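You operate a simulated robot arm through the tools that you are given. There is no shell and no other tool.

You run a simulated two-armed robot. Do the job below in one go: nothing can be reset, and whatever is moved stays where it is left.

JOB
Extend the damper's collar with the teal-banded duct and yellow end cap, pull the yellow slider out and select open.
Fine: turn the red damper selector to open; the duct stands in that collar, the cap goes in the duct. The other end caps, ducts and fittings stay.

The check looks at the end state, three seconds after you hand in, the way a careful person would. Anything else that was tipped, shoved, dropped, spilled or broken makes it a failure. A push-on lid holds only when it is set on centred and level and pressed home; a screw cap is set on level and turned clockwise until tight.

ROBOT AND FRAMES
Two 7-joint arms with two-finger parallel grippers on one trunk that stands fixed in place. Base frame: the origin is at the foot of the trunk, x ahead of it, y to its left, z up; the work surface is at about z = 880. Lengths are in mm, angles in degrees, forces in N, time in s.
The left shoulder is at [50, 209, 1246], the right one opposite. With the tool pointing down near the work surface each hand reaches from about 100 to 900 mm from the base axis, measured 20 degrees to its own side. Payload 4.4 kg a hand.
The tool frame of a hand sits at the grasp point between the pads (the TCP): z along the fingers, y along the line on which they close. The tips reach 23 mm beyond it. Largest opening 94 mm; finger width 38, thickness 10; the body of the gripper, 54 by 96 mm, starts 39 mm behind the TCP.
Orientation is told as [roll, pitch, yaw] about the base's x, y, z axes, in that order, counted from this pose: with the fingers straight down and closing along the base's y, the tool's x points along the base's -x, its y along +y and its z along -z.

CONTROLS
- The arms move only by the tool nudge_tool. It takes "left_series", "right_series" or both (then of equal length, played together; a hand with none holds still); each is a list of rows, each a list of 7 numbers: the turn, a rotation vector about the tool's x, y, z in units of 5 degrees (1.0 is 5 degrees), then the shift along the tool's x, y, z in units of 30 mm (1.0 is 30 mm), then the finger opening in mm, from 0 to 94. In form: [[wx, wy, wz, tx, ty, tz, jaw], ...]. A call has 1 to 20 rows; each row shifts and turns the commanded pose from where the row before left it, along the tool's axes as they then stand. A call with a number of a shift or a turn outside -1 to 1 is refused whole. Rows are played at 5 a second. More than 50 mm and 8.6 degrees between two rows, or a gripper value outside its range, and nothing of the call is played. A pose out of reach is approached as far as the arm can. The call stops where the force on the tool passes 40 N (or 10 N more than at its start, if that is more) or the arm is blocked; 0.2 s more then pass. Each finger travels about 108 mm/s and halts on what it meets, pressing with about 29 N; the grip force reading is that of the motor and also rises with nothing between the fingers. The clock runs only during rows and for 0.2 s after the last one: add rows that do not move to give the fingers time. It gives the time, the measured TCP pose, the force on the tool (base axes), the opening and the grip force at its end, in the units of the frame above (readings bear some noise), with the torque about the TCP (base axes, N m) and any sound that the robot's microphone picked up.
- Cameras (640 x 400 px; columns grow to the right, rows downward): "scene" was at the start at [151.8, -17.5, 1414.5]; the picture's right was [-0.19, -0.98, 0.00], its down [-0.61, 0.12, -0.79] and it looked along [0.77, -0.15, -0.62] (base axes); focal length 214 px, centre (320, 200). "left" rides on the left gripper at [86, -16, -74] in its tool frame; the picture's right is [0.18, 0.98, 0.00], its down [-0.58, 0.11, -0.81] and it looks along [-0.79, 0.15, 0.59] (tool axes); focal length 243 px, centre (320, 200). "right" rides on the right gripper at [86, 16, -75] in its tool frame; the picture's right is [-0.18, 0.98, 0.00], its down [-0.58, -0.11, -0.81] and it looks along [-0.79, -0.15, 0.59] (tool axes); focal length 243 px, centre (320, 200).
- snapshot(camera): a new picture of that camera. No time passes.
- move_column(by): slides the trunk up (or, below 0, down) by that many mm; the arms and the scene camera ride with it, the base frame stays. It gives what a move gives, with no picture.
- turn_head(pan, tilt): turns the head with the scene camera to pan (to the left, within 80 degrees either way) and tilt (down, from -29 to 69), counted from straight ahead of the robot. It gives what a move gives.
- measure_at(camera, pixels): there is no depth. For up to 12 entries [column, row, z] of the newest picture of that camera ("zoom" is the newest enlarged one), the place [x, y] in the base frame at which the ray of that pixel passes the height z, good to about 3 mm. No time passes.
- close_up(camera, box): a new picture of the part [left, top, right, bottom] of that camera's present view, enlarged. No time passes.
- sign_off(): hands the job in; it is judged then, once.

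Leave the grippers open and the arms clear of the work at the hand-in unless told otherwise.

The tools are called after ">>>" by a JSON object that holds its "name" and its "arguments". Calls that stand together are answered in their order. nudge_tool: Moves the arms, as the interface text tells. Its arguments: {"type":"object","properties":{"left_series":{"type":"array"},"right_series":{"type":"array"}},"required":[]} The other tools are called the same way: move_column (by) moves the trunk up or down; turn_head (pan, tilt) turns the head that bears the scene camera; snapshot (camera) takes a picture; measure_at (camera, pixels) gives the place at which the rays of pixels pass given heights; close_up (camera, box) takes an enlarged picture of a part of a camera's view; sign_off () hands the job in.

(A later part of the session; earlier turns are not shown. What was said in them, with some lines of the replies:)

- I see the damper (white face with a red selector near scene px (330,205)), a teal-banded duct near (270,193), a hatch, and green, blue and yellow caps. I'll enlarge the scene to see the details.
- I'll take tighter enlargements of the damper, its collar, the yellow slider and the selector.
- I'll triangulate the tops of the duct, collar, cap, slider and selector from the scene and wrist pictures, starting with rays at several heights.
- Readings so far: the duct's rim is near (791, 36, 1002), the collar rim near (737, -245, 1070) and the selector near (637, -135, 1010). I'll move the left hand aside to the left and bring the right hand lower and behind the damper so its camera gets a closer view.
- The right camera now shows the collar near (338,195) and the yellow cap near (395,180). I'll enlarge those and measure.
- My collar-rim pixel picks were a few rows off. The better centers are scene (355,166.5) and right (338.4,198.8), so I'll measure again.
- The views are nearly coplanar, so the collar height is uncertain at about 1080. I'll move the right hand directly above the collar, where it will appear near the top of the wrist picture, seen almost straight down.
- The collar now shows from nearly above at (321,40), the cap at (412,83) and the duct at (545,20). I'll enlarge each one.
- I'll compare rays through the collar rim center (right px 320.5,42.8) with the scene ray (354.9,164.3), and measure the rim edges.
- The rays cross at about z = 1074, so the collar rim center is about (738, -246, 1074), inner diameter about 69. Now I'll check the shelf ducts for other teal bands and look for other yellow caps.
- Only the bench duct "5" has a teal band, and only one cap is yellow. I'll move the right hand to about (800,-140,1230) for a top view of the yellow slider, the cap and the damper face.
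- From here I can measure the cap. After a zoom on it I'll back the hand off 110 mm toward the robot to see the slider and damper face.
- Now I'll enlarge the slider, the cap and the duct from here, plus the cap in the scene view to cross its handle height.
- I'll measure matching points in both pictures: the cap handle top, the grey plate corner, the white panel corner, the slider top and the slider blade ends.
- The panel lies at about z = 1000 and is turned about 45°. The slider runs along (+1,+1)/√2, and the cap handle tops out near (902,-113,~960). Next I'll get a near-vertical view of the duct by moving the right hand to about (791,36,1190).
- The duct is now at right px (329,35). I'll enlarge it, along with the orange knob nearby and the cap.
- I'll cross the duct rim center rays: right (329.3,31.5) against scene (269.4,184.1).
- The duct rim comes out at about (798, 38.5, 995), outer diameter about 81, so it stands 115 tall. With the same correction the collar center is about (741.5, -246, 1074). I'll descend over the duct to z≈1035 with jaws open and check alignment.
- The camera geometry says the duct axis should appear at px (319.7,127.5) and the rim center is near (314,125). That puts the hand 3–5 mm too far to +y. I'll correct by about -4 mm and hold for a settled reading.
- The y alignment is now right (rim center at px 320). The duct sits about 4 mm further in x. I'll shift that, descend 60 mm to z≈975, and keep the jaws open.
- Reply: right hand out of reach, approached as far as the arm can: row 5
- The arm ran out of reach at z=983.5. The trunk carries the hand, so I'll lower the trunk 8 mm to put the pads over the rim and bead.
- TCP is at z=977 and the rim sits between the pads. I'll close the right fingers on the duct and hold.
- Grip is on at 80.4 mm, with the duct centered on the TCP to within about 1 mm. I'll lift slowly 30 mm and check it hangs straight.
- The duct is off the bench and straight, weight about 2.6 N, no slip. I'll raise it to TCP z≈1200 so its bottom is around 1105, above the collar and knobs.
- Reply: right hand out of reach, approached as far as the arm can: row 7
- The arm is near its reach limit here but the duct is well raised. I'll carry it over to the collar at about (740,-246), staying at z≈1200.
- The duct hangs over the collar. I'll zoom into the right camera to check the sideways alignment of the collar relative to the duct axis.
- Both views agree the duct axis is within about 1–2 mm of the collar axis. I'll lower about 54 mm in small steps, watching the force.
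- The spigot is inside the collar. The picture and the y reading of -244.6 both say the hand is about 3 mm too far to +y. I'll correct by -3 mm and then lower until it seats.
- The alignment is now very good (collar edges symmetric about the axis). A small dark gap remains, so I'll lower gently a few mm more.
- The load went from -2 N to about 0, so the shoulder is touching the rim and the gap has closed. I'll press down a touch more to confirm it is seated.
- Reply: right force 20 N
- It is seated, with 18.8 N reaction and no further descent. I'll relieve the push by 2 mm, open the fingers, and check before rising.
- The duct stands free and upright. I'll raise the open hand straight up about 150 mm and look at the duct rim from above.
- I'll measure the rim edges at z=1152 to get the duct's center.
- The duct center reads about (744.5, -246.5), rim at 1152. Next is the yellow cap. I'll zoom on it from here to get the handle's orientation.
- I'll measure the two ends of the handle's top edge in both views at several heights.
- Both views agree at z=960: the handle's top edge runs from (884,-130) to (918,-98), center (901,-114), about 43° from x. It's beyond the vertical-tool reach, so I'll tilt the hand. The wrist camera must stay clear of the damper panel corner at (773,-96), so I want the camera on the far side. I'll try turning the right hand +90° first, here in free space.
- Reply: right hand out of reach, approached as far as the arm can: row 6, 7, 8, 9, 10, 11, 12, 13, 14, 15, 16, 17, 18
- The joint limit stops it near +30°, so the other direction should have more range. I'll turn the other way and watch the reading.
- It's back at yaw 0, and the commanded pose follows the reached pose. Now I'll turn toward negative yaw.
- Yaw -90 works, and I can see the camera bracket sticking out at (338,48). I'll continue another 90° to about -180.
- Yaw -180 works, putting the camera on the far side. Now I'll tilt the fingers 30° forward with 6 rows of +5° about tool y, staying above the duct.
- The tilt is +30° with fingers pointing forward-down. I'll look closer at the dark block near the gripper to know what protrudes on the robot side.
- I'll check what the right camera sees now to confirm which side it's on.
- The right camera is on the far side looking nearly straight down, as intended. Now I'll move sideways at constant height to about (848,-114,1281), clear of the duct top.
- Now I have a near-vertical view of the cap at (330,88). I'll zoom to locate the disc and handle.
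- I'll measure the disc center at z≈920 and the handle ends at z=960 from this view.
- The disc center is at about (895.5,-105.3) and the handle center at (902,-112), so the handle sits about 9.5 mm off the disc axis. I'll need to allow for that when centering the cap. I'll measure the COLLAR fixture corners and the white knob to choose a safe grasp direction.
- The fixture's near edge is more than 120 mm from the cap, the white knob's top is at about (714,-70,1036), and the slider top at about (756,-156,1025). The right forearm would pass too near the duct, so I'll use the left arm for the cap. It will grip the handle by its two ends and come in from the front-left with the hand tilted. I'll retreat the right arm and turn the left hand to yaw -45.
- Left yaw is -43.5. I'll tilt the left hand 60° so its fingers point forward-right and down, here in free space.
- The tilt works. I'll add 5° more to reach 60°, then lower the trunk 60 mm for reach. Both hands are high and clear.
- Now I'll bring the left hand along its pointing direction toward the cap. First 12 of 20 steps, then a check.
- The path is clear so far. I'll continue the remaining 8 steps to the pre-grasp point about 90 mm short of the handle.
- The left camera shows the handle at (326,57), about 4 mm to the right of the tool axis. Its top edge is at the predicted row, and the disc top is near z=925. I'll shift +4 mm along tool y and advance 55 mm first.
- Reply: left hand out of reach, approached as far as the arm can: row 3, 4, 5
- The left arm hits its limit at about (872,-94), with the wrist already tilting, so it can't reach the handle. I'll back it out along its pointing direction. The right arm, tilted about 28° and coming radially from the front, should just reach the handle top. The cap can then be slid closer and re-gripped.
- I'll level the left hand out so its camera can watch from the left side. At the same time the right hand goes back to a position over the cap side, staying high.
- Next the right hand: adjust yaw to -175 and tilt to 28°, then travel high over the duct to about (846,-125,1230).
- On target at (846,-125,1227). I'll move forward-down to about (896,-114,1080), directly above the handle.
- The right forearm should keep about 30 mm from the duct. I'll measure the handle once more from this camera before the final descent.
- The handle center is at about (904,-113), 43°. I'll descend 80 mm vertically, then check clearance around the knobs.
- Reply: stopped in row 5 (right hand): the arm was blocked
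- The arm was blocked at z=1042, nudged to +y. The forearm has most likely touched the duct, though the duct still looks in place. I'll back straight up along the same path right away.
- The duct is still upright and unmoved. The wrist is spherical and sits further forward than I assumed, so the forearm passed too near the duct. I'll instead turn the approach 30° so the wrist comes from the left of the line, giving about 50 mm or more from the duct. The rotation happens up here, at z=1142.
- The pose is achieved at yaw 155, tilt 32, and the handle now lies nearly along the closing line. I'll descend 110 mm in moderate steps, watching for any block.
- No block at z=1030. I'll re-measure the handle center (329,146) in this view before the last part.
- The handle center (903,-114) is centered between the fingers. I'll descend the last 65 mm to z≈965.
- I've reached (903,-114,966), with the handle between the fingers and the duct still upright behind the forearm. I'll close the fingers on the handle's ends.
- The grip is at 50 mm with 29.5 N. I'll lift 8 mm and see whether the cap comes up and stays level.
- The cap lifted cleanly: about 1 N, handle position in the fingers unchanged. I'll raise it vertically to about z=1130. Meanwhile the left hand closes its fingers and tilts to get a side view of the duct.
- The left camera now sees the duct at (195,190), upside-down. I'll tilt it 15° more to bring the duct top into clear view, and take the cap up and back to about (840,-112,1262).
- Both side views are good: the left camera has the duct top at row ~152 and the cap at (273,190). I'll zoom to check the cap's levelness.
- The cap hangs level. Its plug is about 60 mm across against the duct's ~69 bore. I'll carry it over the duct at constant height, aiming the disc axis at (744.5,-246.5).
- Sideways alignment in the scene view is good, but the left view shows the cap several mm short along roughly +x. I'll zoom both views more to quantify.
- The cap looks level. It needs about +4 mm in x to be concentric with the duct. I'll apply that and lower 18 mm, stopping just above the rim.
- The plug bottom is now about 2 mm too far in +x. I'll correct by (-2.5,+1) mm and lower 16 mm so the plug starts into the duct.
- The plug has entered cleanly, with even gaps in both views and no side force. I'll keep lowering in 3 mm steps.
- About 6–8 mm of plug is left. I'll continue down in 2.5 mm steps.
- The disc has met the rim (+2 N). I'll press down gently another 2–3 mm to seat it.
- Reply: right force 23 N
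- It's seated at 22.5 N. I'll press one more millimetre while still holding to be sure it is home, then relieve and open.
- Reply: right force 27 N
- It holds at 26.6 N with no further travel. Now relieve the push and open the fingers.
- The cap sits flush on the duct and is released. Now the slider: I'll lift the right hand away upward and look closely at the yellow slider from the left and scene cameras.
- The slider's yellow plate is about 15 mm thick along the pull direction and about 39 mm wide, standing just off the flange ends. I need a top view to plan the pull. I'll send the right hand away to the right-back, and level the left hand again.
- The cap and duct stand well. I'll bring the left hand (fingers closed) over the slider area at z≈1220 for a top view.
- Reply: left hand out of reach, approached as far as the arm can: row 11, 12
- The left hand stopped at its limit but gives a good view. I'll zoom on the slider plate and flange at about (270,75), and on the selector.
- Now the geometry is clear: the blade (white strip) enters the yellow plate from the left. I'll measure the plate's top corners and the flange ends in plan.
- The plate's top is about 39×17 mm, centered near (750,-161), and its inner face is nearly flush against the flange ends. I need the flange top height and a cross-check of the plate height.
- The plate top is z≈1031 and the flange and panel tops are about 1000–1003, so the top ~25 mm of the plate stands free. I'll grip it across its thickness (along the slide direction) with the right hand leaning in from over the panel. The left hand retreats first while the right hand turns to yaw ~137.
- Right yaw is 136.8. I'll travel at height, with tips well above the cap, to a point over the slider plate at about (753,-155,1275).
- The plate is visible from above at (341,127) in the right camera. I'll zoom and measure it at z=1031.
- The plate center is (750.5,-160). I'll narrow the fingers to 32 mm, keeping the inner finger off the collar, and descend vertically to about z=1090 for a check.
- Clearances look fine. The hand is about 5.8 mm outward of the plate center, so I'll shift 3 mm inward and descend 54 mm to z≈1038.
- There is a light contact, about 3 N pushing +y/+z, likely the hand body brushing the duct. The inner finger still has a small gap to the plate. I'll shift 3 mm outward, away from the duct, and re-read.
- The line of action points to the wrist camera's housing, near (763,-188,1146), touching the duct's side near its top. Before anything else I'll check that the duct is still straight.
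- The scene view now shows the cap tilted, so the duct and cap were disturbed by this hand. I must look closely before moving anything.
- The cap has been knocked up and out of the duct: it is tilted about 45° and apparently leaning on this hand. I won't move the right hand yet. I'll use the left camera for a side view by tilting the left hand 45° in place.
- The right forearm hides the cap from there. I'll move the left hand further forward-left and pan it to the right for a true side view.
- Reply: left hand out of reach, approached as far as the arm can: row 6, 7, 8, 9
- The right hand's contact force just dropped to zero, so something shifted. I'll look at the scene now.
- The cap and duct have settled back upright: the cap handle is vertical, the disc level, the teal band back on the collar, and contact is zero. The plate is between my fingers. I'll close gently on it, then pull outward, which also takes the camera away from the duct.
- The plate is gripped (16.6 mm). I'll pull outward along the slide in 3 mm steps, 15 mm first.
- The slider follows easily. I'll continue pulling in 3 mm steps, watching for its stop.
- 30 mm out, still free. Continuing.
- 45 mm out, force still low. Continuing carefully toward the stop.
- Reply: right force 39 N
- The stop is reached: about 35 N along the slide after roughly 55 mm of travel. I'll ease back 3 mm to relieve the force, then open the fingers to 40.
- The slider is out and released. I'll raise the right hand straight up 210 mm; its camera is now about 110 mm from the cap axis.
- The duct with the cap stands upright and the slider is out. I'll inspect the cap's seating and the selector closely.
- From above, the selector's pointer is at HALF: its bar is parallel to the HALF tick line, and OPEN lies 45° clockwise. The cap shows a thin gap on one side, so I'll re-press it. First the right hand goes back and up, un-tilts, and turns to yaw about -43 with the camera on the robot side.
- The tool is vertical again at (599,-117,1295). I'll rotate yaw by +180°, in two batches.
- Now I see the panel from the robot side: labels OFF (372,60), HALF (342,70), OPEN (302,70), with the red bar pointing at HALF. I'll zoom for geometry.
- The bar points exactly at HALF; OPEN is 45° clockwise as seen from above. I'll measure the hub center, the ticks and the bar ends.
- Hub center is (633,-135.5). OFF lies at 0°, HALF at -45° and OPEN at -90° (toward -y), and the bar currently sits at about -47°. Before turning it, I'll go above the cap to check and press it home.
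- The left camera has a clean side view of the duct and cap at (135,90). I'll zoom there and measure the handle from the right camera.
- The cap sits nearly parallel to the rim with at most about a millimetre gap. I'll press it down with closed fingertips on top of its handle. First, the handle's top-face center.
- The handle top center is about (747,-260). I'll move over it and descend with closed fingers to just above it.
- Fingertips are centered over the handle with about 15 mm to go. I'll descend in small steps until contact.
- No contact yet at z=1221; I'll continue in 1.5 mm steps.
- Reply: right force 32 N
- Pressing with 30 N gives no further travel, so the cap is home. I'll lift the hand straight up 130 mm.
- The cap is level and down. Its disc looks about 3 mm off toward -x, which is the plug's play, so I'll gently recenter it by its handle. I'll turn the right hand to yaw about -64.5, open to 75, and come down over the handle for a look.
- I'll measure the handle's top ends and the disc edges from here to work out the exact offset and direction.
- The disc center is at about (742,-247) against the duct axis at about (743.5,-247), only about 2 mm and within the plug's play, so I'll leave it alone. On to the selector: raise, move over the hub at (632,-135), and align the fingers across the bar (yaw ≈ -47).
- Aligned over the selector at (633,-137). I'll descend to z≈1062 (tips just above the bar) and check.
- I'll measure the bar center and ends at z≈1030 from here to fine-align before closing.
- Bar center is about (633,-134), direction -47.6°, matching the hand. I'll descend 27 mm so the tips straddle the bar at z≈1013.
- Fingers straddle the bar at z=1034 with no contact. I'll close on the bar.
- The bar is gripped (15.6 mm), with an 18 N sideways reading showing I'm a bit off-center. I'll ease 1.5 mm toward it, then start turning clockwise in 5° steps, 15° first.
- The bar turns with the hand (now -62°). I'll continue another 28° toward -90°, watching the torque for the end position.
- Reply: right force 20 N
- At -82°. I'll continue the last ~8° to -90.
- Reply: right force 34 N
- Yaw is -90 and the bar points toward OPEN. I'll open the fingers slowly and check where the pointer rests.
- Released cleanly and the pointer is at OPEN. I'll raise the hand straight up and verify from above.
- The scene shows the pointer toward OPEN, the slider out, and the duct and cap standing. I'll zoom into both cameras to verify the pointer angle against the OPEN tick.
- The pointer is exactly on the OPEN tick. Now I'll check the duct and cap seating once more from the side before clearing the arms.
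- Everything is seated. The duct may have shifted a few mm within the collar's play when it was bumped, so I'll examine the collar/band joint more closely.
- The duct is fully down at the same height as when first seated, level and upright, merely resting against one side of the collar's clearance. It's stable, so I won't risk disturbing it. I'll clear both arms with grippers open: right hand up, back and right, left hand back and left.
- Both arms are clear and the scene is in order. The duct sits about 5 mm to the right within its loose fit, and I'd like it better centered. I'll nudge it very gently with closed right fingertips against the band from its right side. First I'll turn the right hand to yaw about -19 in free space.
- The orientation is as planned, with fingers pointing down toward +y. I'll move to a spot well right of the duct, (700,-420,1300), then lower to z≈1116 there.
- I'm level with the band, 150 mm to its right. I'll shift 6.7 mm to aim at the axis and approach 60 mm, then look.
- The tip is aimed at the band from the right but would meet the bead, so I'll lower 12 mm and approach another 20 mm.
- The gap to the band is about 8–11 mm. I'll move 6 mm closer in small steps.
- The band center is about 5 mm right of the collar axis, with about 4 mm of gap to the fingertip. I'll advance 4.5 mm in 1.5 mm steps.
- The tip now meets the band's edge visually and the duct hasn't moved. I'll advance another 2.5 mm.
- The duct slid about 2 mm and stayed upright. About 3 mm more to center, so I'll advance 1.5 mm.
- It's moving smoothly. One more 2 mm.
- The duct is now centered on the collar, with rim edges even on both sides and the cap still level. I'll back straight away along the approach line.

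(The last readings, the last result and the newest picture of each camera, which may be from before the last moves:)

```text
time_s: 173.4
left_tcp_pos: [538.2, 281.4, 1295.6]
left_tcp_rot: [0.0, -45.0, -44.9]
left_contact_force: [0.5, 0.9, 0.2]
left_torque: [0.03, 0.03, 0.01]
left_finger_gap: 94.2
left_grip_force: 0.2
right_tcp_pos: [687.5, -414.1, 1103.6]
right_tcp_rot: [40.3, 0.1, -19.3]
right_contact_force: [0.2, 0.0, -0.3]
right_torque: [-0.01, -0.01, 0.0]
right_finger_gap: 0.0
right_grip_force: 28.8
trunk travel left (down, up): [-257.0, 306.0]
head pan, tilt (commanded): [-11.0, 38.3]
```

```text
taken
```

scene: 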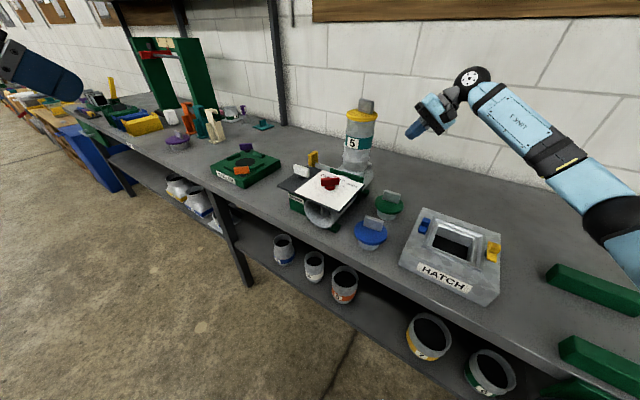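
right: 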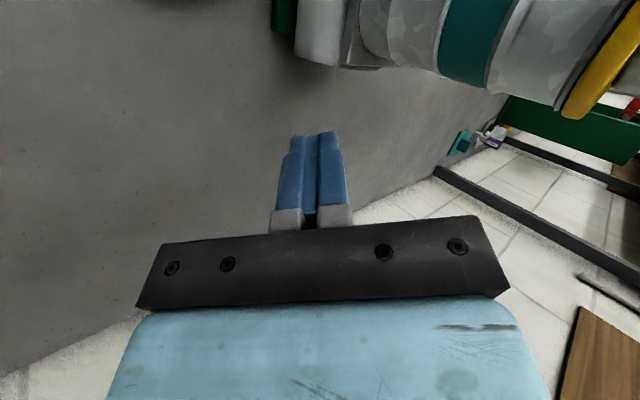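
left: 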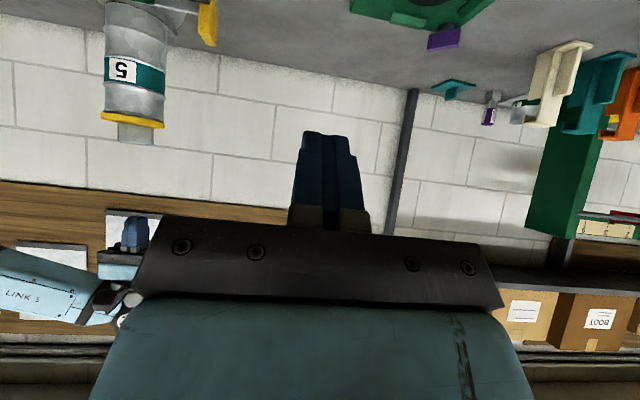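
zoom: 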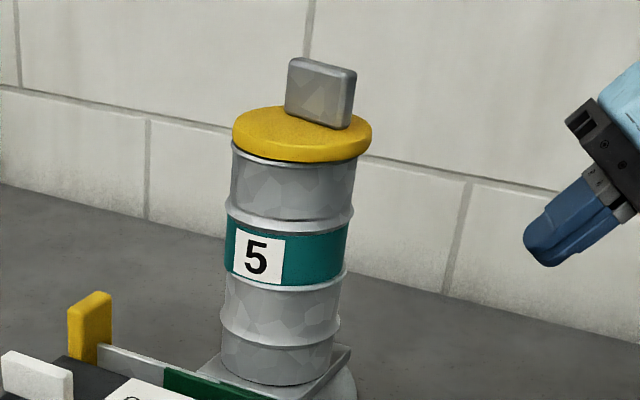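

Everything is aligned and steady. I'll raise the right arm, retreat it to the robot side and open its gripper.

>>> {"name": "nudge_tool", "arguments": {"right_series": [[0, 0, 0, 0, 0.715, -0.85, 0], [0, 0, 0, 0, 0.715, -0.85, 0], [0, 0, 0, 0, 0.715, -0.85, 0], [0, 0, 0, 0, 0.715, -0.85, 0], [0, 0, 0, 0, 0.715, -0.85, 0], [0, 0, 0, 0, 0.715, -0.85, 0], [0, 0, 0, 0.84, -0.1, -0.13, 40], [0, 0, 0, 0.84, -0.1, -0.13, 70], [0, 0, 0, 0.84, -0.1, -0.13, 94], [0, 0, 0, 0.84, -0.1, -0.13, 94], [0, 0, 0, 0.84, -0.1, -0.13, 94], [0, 0, 0, 0.84, -0.1, -0.13, 94], [0, 0, 0, 0, 0, 0, 94], [0, 0, 0, 0, 0, 0, 94]]}}

>>> {"name": "snapshot", "arguments": {"camera": "scene"}}

>>> {"name": "close_up", "arguments": {"camera": "scene", "box": [200, 85, 420, 260]}}

>>> {"name": "snapshot", "arguments": {"camera": "left"}}

```text
time_s: 176.4
left_tcp_pos: [540.5, 281.5, 1296.8]
left_tcp_rot: [0.1, -45.0, -44.9]
left_contact_force: [0.0, 0.0, 0.0]
left_torque: [-0.03, -0.01, 0.01]
left_finger_gap: 94.0
left_grip_force: 0.0
right_tcp_pos: [535.4, -390.7, 1309.8]
right_tcp_rot: [40.2, 0.1, -19.3]
right_contact_force: [-0.4, 0.4, -0.8]
right_torque: [-0.01, 0.01, -0.06]
right_finger_gap: 94.3
right_grip_force: 0.2
trunk travel left (down, up): [-257.0, 306.0]
head pan, tilt (commanded): [-11.0, 38.3]
```

```text
taken
```

scene: 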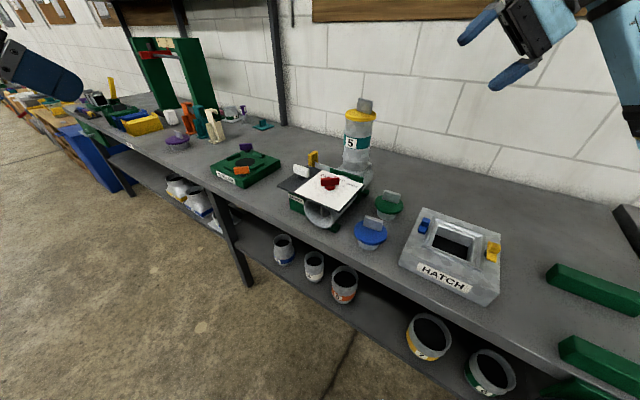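

```text
2.29 times, centred on (310, 172) of scene
```

zoom: 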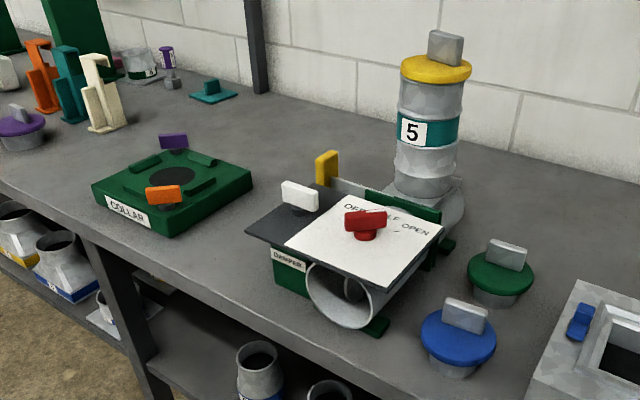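

```text
taken
```

left: 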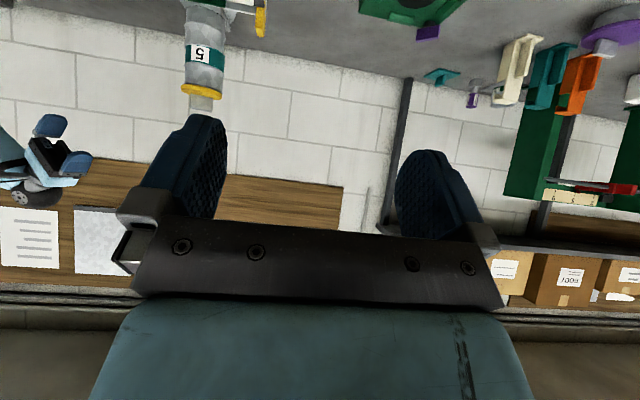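

Both arms are clear with grippers open. One last side check of the stack from the left camera.

>>> {"name": "close_up", "arguments": {"camera": "left", "box": [150, 0, 270, 120]}}

>>> {"name": "close_up", "arguments": {"camera": "scene", "box": [300, 160, 380, 220]}}

```text
3.33 times, centred on (210, 60) of left
```

zoom: 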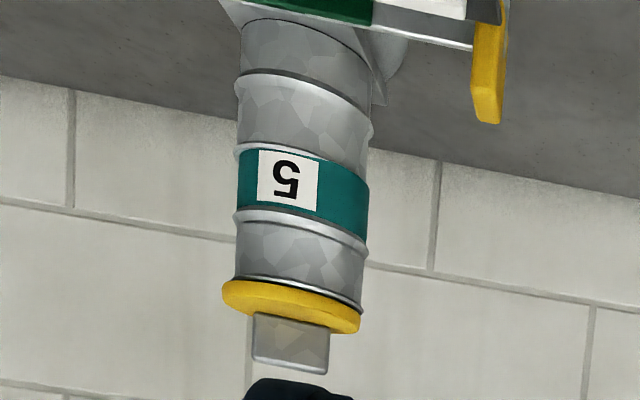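

```text
6.67 times, centred on (340, 190) of scene
```

zoom: 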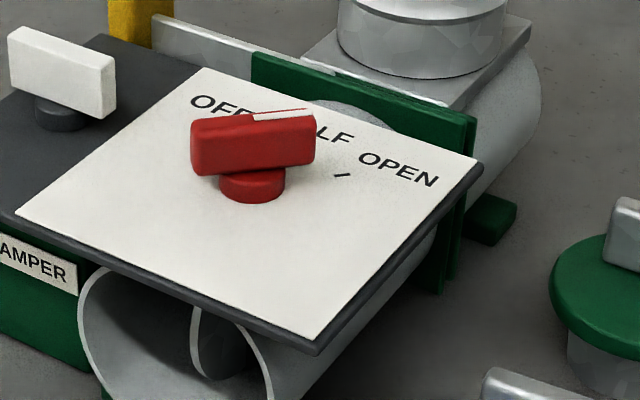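

The pointer, slider and duct are right. From this side the cap's disc is about 4–5 mm off toward the robot, its play in the bore. I'll center it the same gentle way by pushing the disc's edge along (0.9,0.43). First I'll turn the right hand in free space and close the fingers.

>>> {"name": "nudge_tool", "arguments": {"right_series": [[0, -0.643, 0.766, 0, 0, 0, 60], [0, -0.643, 0.766, 0, 0, 0, 30], [0, -0.643, 0.766, 0, 0, 0, 0], [0, -0.643, 0.766, 0, 0, 0, 0], [0, -0.643, 0.766, 0, 0, 0, 0], [0, -0.643, 0.766, 0, 0, 0, 0], [0, -0.643, 0.766, 0, 0, 0, 0], [0, -0.643, 0.766, 0, 0, 0, 0], [0, -0.643, 0.766, 0, 0, 0, 0], [0, 0, 0, 0, 0, 0, 0]]}}

>>> {"name": "snapshot", "arguments": {"camera": "scene"}}

```text
time_s: 178.6
left_tcp_pos: [538.5, 280.3, 1295.8]
left_tcp_rot: [0.0, -45.0, -45.0]
left_contact_force: [-0.5, 0.1, 0.0]
left_torque: [0.0, -0.01, 0.0]
left_finger_gap: 93.9
left_grip_force: 0.0
right_tcp_pos: [536.3, -391.3, 1310.3]
right_tcp_rot: [40.1, 0.1, -64.3]
right_contact_force: [0.7, -0.9, -0.1]
right_torque: [-0.02, -0.03, 0.0]
right_finger_gap: 0.0
right_grip_force: 29.1
trunk travel left (down, up): [-257.0, 306.0]
head pan, tilt (commanded): [-11.0, 38.3]
```

```text
taken
```

scene: 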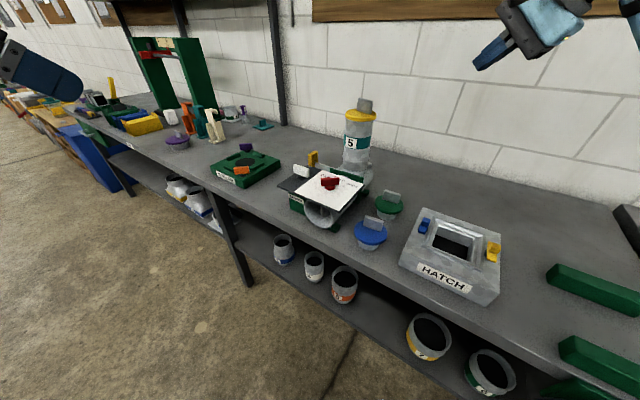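

I'll move to the pre-push point at about (625,-303), then down to z≈1169, level with the disc edge and 60 mm short of it.

>>> {"name": "nudge_tool", "arguments": {"right_series": [[0, 0, 0, 0.277, 0.26, 0.915, 0], [0, 0, 0, 0.277, 0.26, 0.915, 0], [0, 0, 0, 0.277, 0.26, 0.915, 0], [0, 0, 0, 0.277, 0.26, 0.915, 0], [0, 0, 0, 0.277, 0.26, 0.915, 0], [0, 0, 0, 0, -0.65, 0.78, 0], [0, 0, 0, 0, -0.65, 0.78, 0], [0, 0, 0, 0, 0, 0, 0], [0, 0, 0, 0, 0, 0, 0]]}}

>>> {"name": "close_up", "arguments": {"camera": "scene", "box": [320, 60, 430, 160]}}

>>> {"name": "snapshot", "arguments": {"camera": "right"}}

>>> {"name": "close_up", "arguments": {"camera": "left", "box": [130, 30, 270, 130]}}

```text
time_s: 180.6
left_tcp_pos: [539.0, 281.6, 1296.4]
left_tcp_rot: [0.0, -45.0, -45.0]
left_contact_force: [-0.5, 0.2, -0.7]
left_torque: [0.01, 0.02, 0.0]
left_finger_gap: 93.7
left_grip_force: 0.0
right_tcp_pos: [624.2, -302.9, 1169.3]
right_tcp_rot: [40.1, 0.1, -64.3]
right_contact_force: [0.0, -0.4, 0.8]
right_torque: [-0.01, -0.02, 0.04]
right_finger_gap: 0.0
right_grip_force: 29.0
trunk travel left (down, up): [-257.0, 306.0]
head pan, tilt (commanded): [-11.0, 38.3]
```

```text
4.00 times, centred on (375, 110) of scene
```

zoom: 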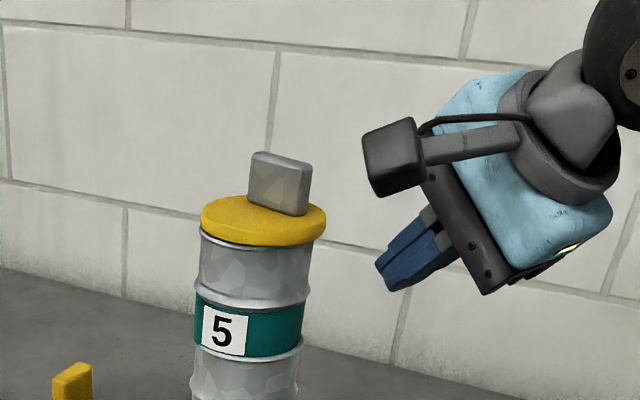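

```text
taken
```

right: 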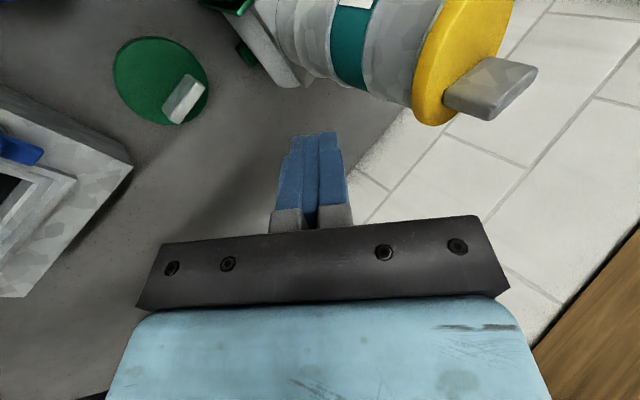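

```text
4.00 times, centred on (200, 80) of left
```

zoom: 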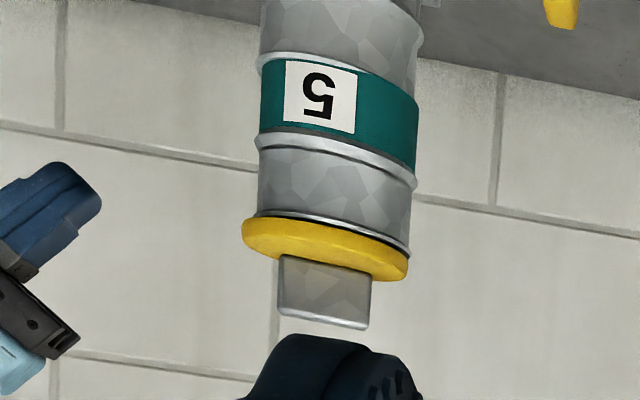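

The tip's height is near the lower part of the disc edge. I'll raise 4 mm and approach 45 mm, leaving about 15 mm.

>>> {"name": "nudge_tool", "arguments": {"right_series": [[0, 0, 0, 0, 0.086, -0.102, 0], [0, 0, 0, 0, 0.383, 0.322, 0], [0, 0, 0, 0, 0.383, 0.322, 0], [0, 0, 0, 0, 0.383, 0.322, 0], [0, 0, 0, 0, 0, 0, 0]]}}

>>> {"name": "close_up", "arguments": {"camera": "left", "box": [130, 30, 270, 130]}}

>>> {"name": "close_up", "arguments": {"camera": "scene", "box": [330, 70, 410, 150]}}

```text
time_s: 181.8
left_tcp_pos: [538.8, 281.3, 1296.9]
left_tcp_rot: [0.1, -45.0, -45.0]
left_contact_force: [-1.6, 0.2, -0.4]
left_torque: [0.04, 0.02, -0.02]
left_finger_gap: 93.9
left_grip_force: 0.1
right_tcp_pos: [664.3, -282.7, 1172.5]
right_tcp_rot: [40.2, 0.2, -64.3]
right_contact_force: [0.3, 0.2, 0.0]
right_torque: [0.01, 0.04, 0.0]
right_finger_gap: 0.0
right_grip_force: 28.9
trunk travel left (down, up): [-257.0, 306.0]
head pan, tilt (commanded): [-11.0, 38.3]
```

```text
4.00 times, centred on (200, 80) of left
```

zoom: 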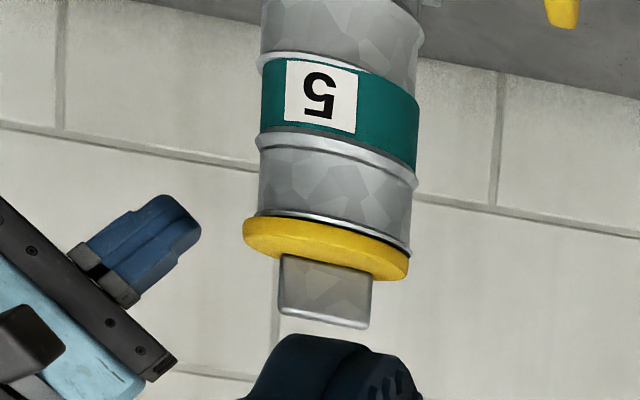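

```text
5.00 times, centred on (370, 110) of scene
```

zoom: 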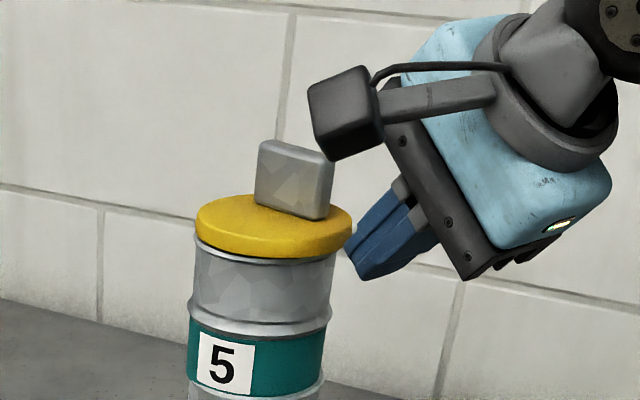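

The tip is now level with the middle of the disc edge, gap about 16–22 mm. I'll approach 12 mm more.

>>> {"name": "nudge_tool", "arguments": {"right_series": [[0, 0, 0, 0, 0.102, 0.086, 0], [0, 0, 0, 0, 0.102, 0.086, 0], [0, 0, 0, 0, 0.102, 0.086, 0], [0, 0, 0, 0, 0, 0, 0]]}}

>>> {"name": "close_up", "arguments": {"camera": "left", "box": [160, 50, 250, 130]}}

```text
time_s: 182.8
left_tcp_pos: [539.9, 281.5, 1296.5]
left_tcp_rot: [0.1, -45.0, -45.0]
left_contact_force: [0.6, 0.4, 0.5]
left_torque: [-0.03, -0.01, 0.0]
left_finger_gap: 93.9
left_grip_force: 0.1
right_tcp_pos: [676.4, -278.1, 1173.8]
right_tcp_rot: [40.2, 0.2, -64.3]
right_contact_force: [0.0, -0.6, 0.4]
right_torque: [0.01, 0.02, -0.05]
right_finger_gap: 0.0
right_grip_force: 28.5
trunk travel left (down, up): [-257.0, 306.0]
head pan, tilt (commanded): [-11.0, 38.3]
```

```text
5.00 times, centred on (205, 90) of left
```

zoom: 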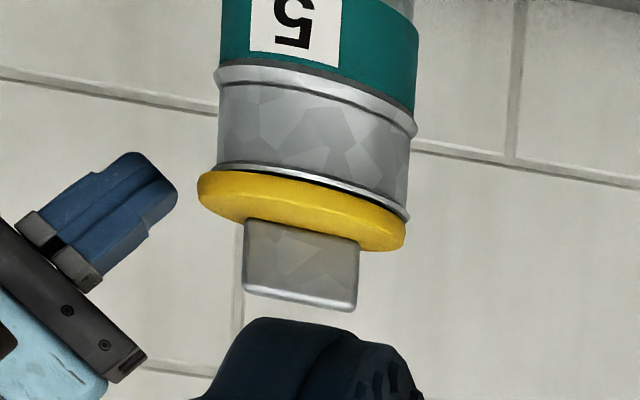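

Gap is about 8 mm and the disc offset reads about 3.6 mm. I'll advance 6 mm, then proceed finely.

>>> {"name": "nudge_tool", "arguments": {"right_series": [[0, 0, 0, 0, 0.077, 0.064, 0], [0, 0, 0, 0, 0.077, 0.064, 0], [0, 0, 0, 0, 0, 0, 0]]}}

>>> {"name": "close_up", "arguments": {"camera": "left", "box": [160, 50, 250, 130]}}

```text
time_s: 183.6
left_tcp_pos: [540.2, 280.9, 1296.8]
left_tcp_rot: [0.1, -45.0, -45.0]
left_contact_force: [-0.4, -0.2, 0.3]
left_torque: [0.01, -0.02, 0.0]
left_finger_gap: 94.2
left_grip_force: 0.1
right_tcp_pos: [680.4, -274.9, 1172.7]
right_tcp_rot: [40.2, 0.2, -64.3]
right_contact_force: [0.4, 0.3, 0.5]
right_torque: [0.0, -0.01, -0.04]
right_finger_gap: 0.2
right_grip_force: 28.9
trunk travel left (down, up): [-257.0, 306.0]
head pan, tilt (commanded): [-11.0, 38.3]
```

```text
5.00 times, centred on (205, 90) of left
```

zoom: 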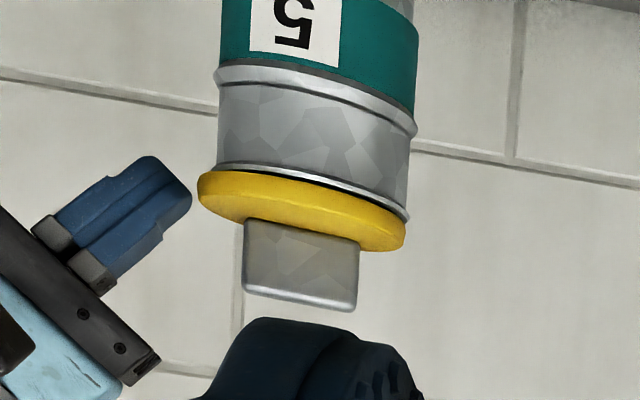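

About 3 mm gap is left. I'll advance 4 mm in 2 mm steps.

>>> {"name": "nudge_tool", "arguments": {"right_series": [[0, 0, 0, 0, 0.051, 0.043, 0], [0, 0, 0, 0, 0.051, 0.043, 0], [0, 0, 0, 0, 0, 0, 0]]}}

>>> {"name": "close_up", "arguments": {"camera": "left", "box": [160, 50, 250, 130]}}

>>> {"name": "close_up", "arguments": {"camera": "scene", "box": [335, 90, 395, 150]}}

```text
time_s: 184.4
left_tcp_pos: [538.1, 281.6, 1297.0]
left_tcp_rot: [0.0, -45.0, -45.0]
left_contact_force: [0.7, 0.6, -0.9]
left_torque: [-0.03, 0.0, 0.0]
left_finger_gap: 93.7
left_grip_force: 0.1
right_tcp_pos: [684.4, -273.8, 1174.1]
right_tcp_rot: [40.3, 0.3, -64.4]
right_contact_force: [0.0, -0.7, 0.4]
right_torque: [-0.03, -0.01, 0.02]
right_finger_gap: 0.1
right_grip_force: 29.0
trunk travel left (down, up): [-257.0, 306.0]
head pan, tilt (commanded): [-11.0, 38.3]
```

```text
5.00 times, centred on (205, 90) of left
```

zoom: 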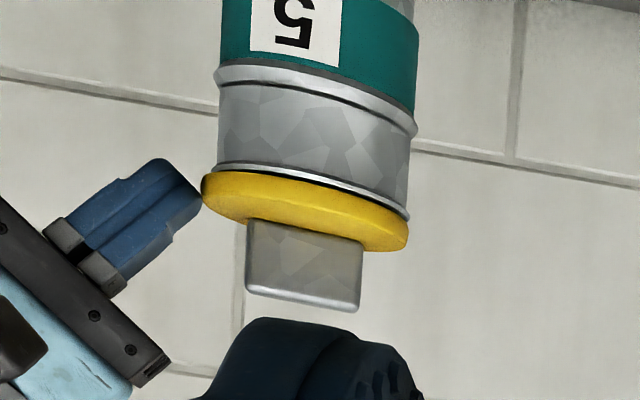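

```text
6.67 times, centred on (365, 120) of scene
```

zoom: 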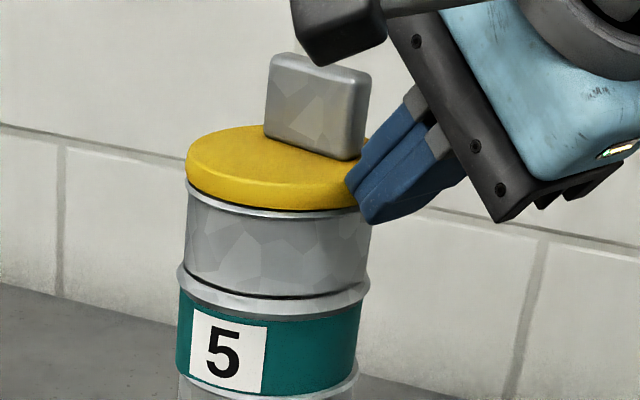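

Contact made: the disc has slid about 1.5 mm and stays level. I'll advance 2 mm more in 1 mm steps.

>>> {"name": "nudge_tool", "arguments": {"right_series": [[0, 0, 0, 0, 0.026, 0.022, 0], [0, 0, 0, 0, 0.026, 0.022, 0], [0, 0, 0, 0, 0, 0, 0]]}}

>>> {"name": "close_up", "arguments": {"camera": "left", "box": [160, 50, 250, 130]}}

```text
time_s: 185.2
left_tcp_pos: [539.2, 280.8, 1296.5]
left_tcp_rot: [0.1, -45.0, -45.1]
left_contact_force: [0.4, -0.2, -1.3]
left_torque: [-0.05, 0.0, 0.01]
left_finger_gap: 94.1
left_grip_force: 0.0
right_tcp_pos: [686.1, -271.8, 1173.4]
right_tcp_rot: [40.0, 0.1, -64.4]
right_contact_force: [-0.1, -0.9, 0.3]
right_torque: [-0.02, -0.01, 0.03]
right_finger_gap: 0.4
right_grip_force: 29.1
trunk travel left (down, up): [-257.0, 306.0]
head pan, tilt (commanded): [-11.0, 38.3]
```

```text
5.00 times, centred on (205, 90) of left
```

zoom: 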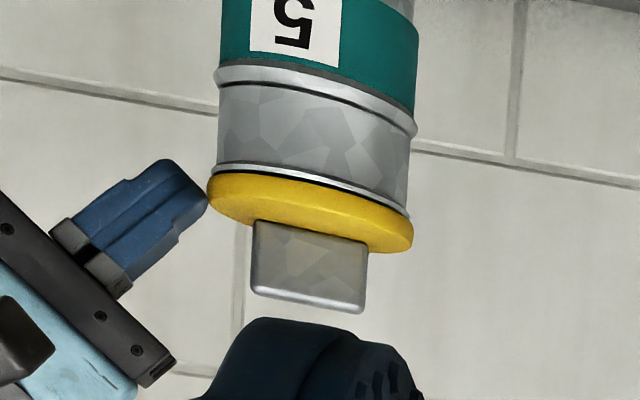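

The disc is now centered on the duct (207–413 against the rim's 213–408). I'll back away along the same line, then up and clear.

>>> {"name": "nudge_tool", "arguments": {"right_series": [[0, 0, 0, 0, -0.077, -0.064, 0], [0, 0, 0, 0, -0.255, -0.214, 0], [0, 0, 0, 0, -0.511, -0.429, 0], [0, 0, 0, 0, -0.7, -0.59, 0], [0, 0, 0, 0, -0.7, -0.59, 0], [0, 0, 0, 0, 0.5, -0.7, 0], [0, 0, 0, 0, 0.5, -0.7, 40], [0, 0, 0, 0, 0, -0.95, 70], [0, 0, 0, 0, 0, -0.95, 94], [0, 0, 0, 0, 0, -0.95, 94], [0, 0, 0, 0, 0, 0, 94], [0, 0, 0, 0, 0, 0, 94]]}}

>>> {"name": "snapshot", "arguments": {"camera": "scene"}}

>>> {"name": "close_up", "arguments": {"camera": "scene", "box": [330, 85, 400, 175]}}

>>> {"name": "close_up", "arguments": {"camera": "left", "box": [150, 0, 270, 120]}}

```text
time_s: 187.8
left_tcp_pos: [539.2, 280.0, 1297.1]
left_tcp_rot: [0.1, -45.0, -45.0]
left_contact_force: [-0.1, 0.8, -0.4]
left_torque: [0.0, 0.0, -0.01]
left_finger_gap: 94.0
left_grip_force: 0.0
right_tcp_pos: [552.1, -335.5, 1291.4]
right_tcp_rot: [40.3, 0.1, -64.2]
right_contact_force: [-0.4, -0.1, 0.0]
right_torque: [-0.01, 0.04, 0.01]
right_finger_gap: 94.0
right_grip_force: 0.1
trunk travel left (down, up): [-257.0, 306.0]
head pan, tilt (commanded): [-11.0, 38.3]
```

```text
taken
```

scene: 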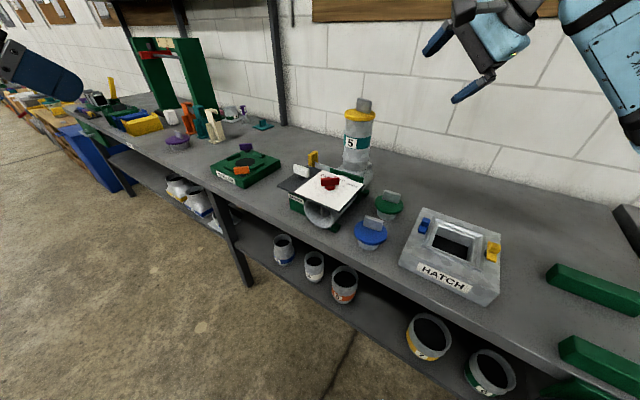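

```text
4.44 times, centred on (365, 130) of scene
```

zoom: 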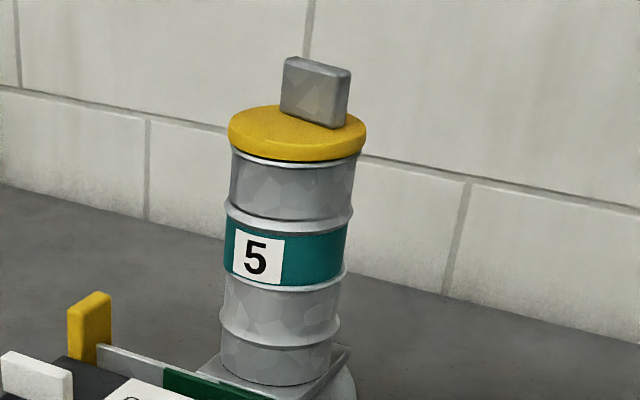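

```text
3.33 times, centred on (210, 60) of left
```

zoom: 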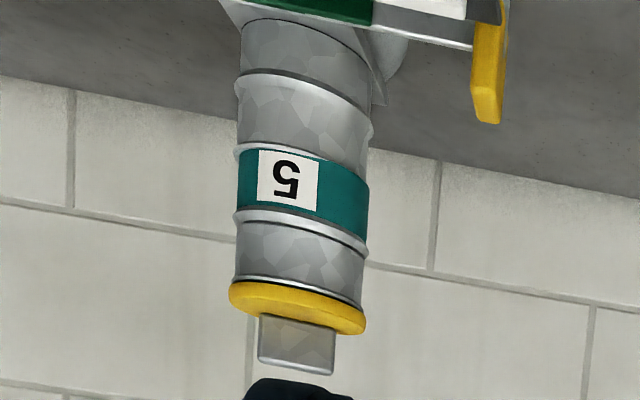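

The stack is straight: collar, teal-banded duct and yellow cap are centered and level in both views. The slider is fully out, the selector is on OPEN, the other parts look unmoved in the scene view, and both arms are clear with grippers open. Handing in.

>>> {"name": "sign_off", "arguments": {}}

```text
The job is handed in.
```

The job is handed in, and the last pictures show it complete:
- **Duct:** the teal-banded duct stands upright and centred in the damper's collar.
- **Cap:** the yellow end cap is level and centred on the duct.
- **Slider:** the yellow slider is pulled out to its stop, about 55 mm.
- **Selector:** the red selector points at the OPEN mark. It was on HALF before I turned it.

- **Knocked cap:** while I was reaching for the slider, the wrist camera on the right hand knocked the cap out of the duct and bumped the duct. Both dropped back into place. I pressed the cap down again with about 30 N, and it went no further.
- **Re-centring:** the duct was left about 5 mm off centre and the cap 4–5 mm, so I nudged both back with a fingertip. I did not press the cap again after that.
- **Earlier block:** on an earlier reach for the cap, the right arm was blocked, most likely by its forearm touching the duct. The duct did not move.

The other caps, ducts and fittings look untouched in the final scene picture. Both grippers are open and the arms are clear of the work.
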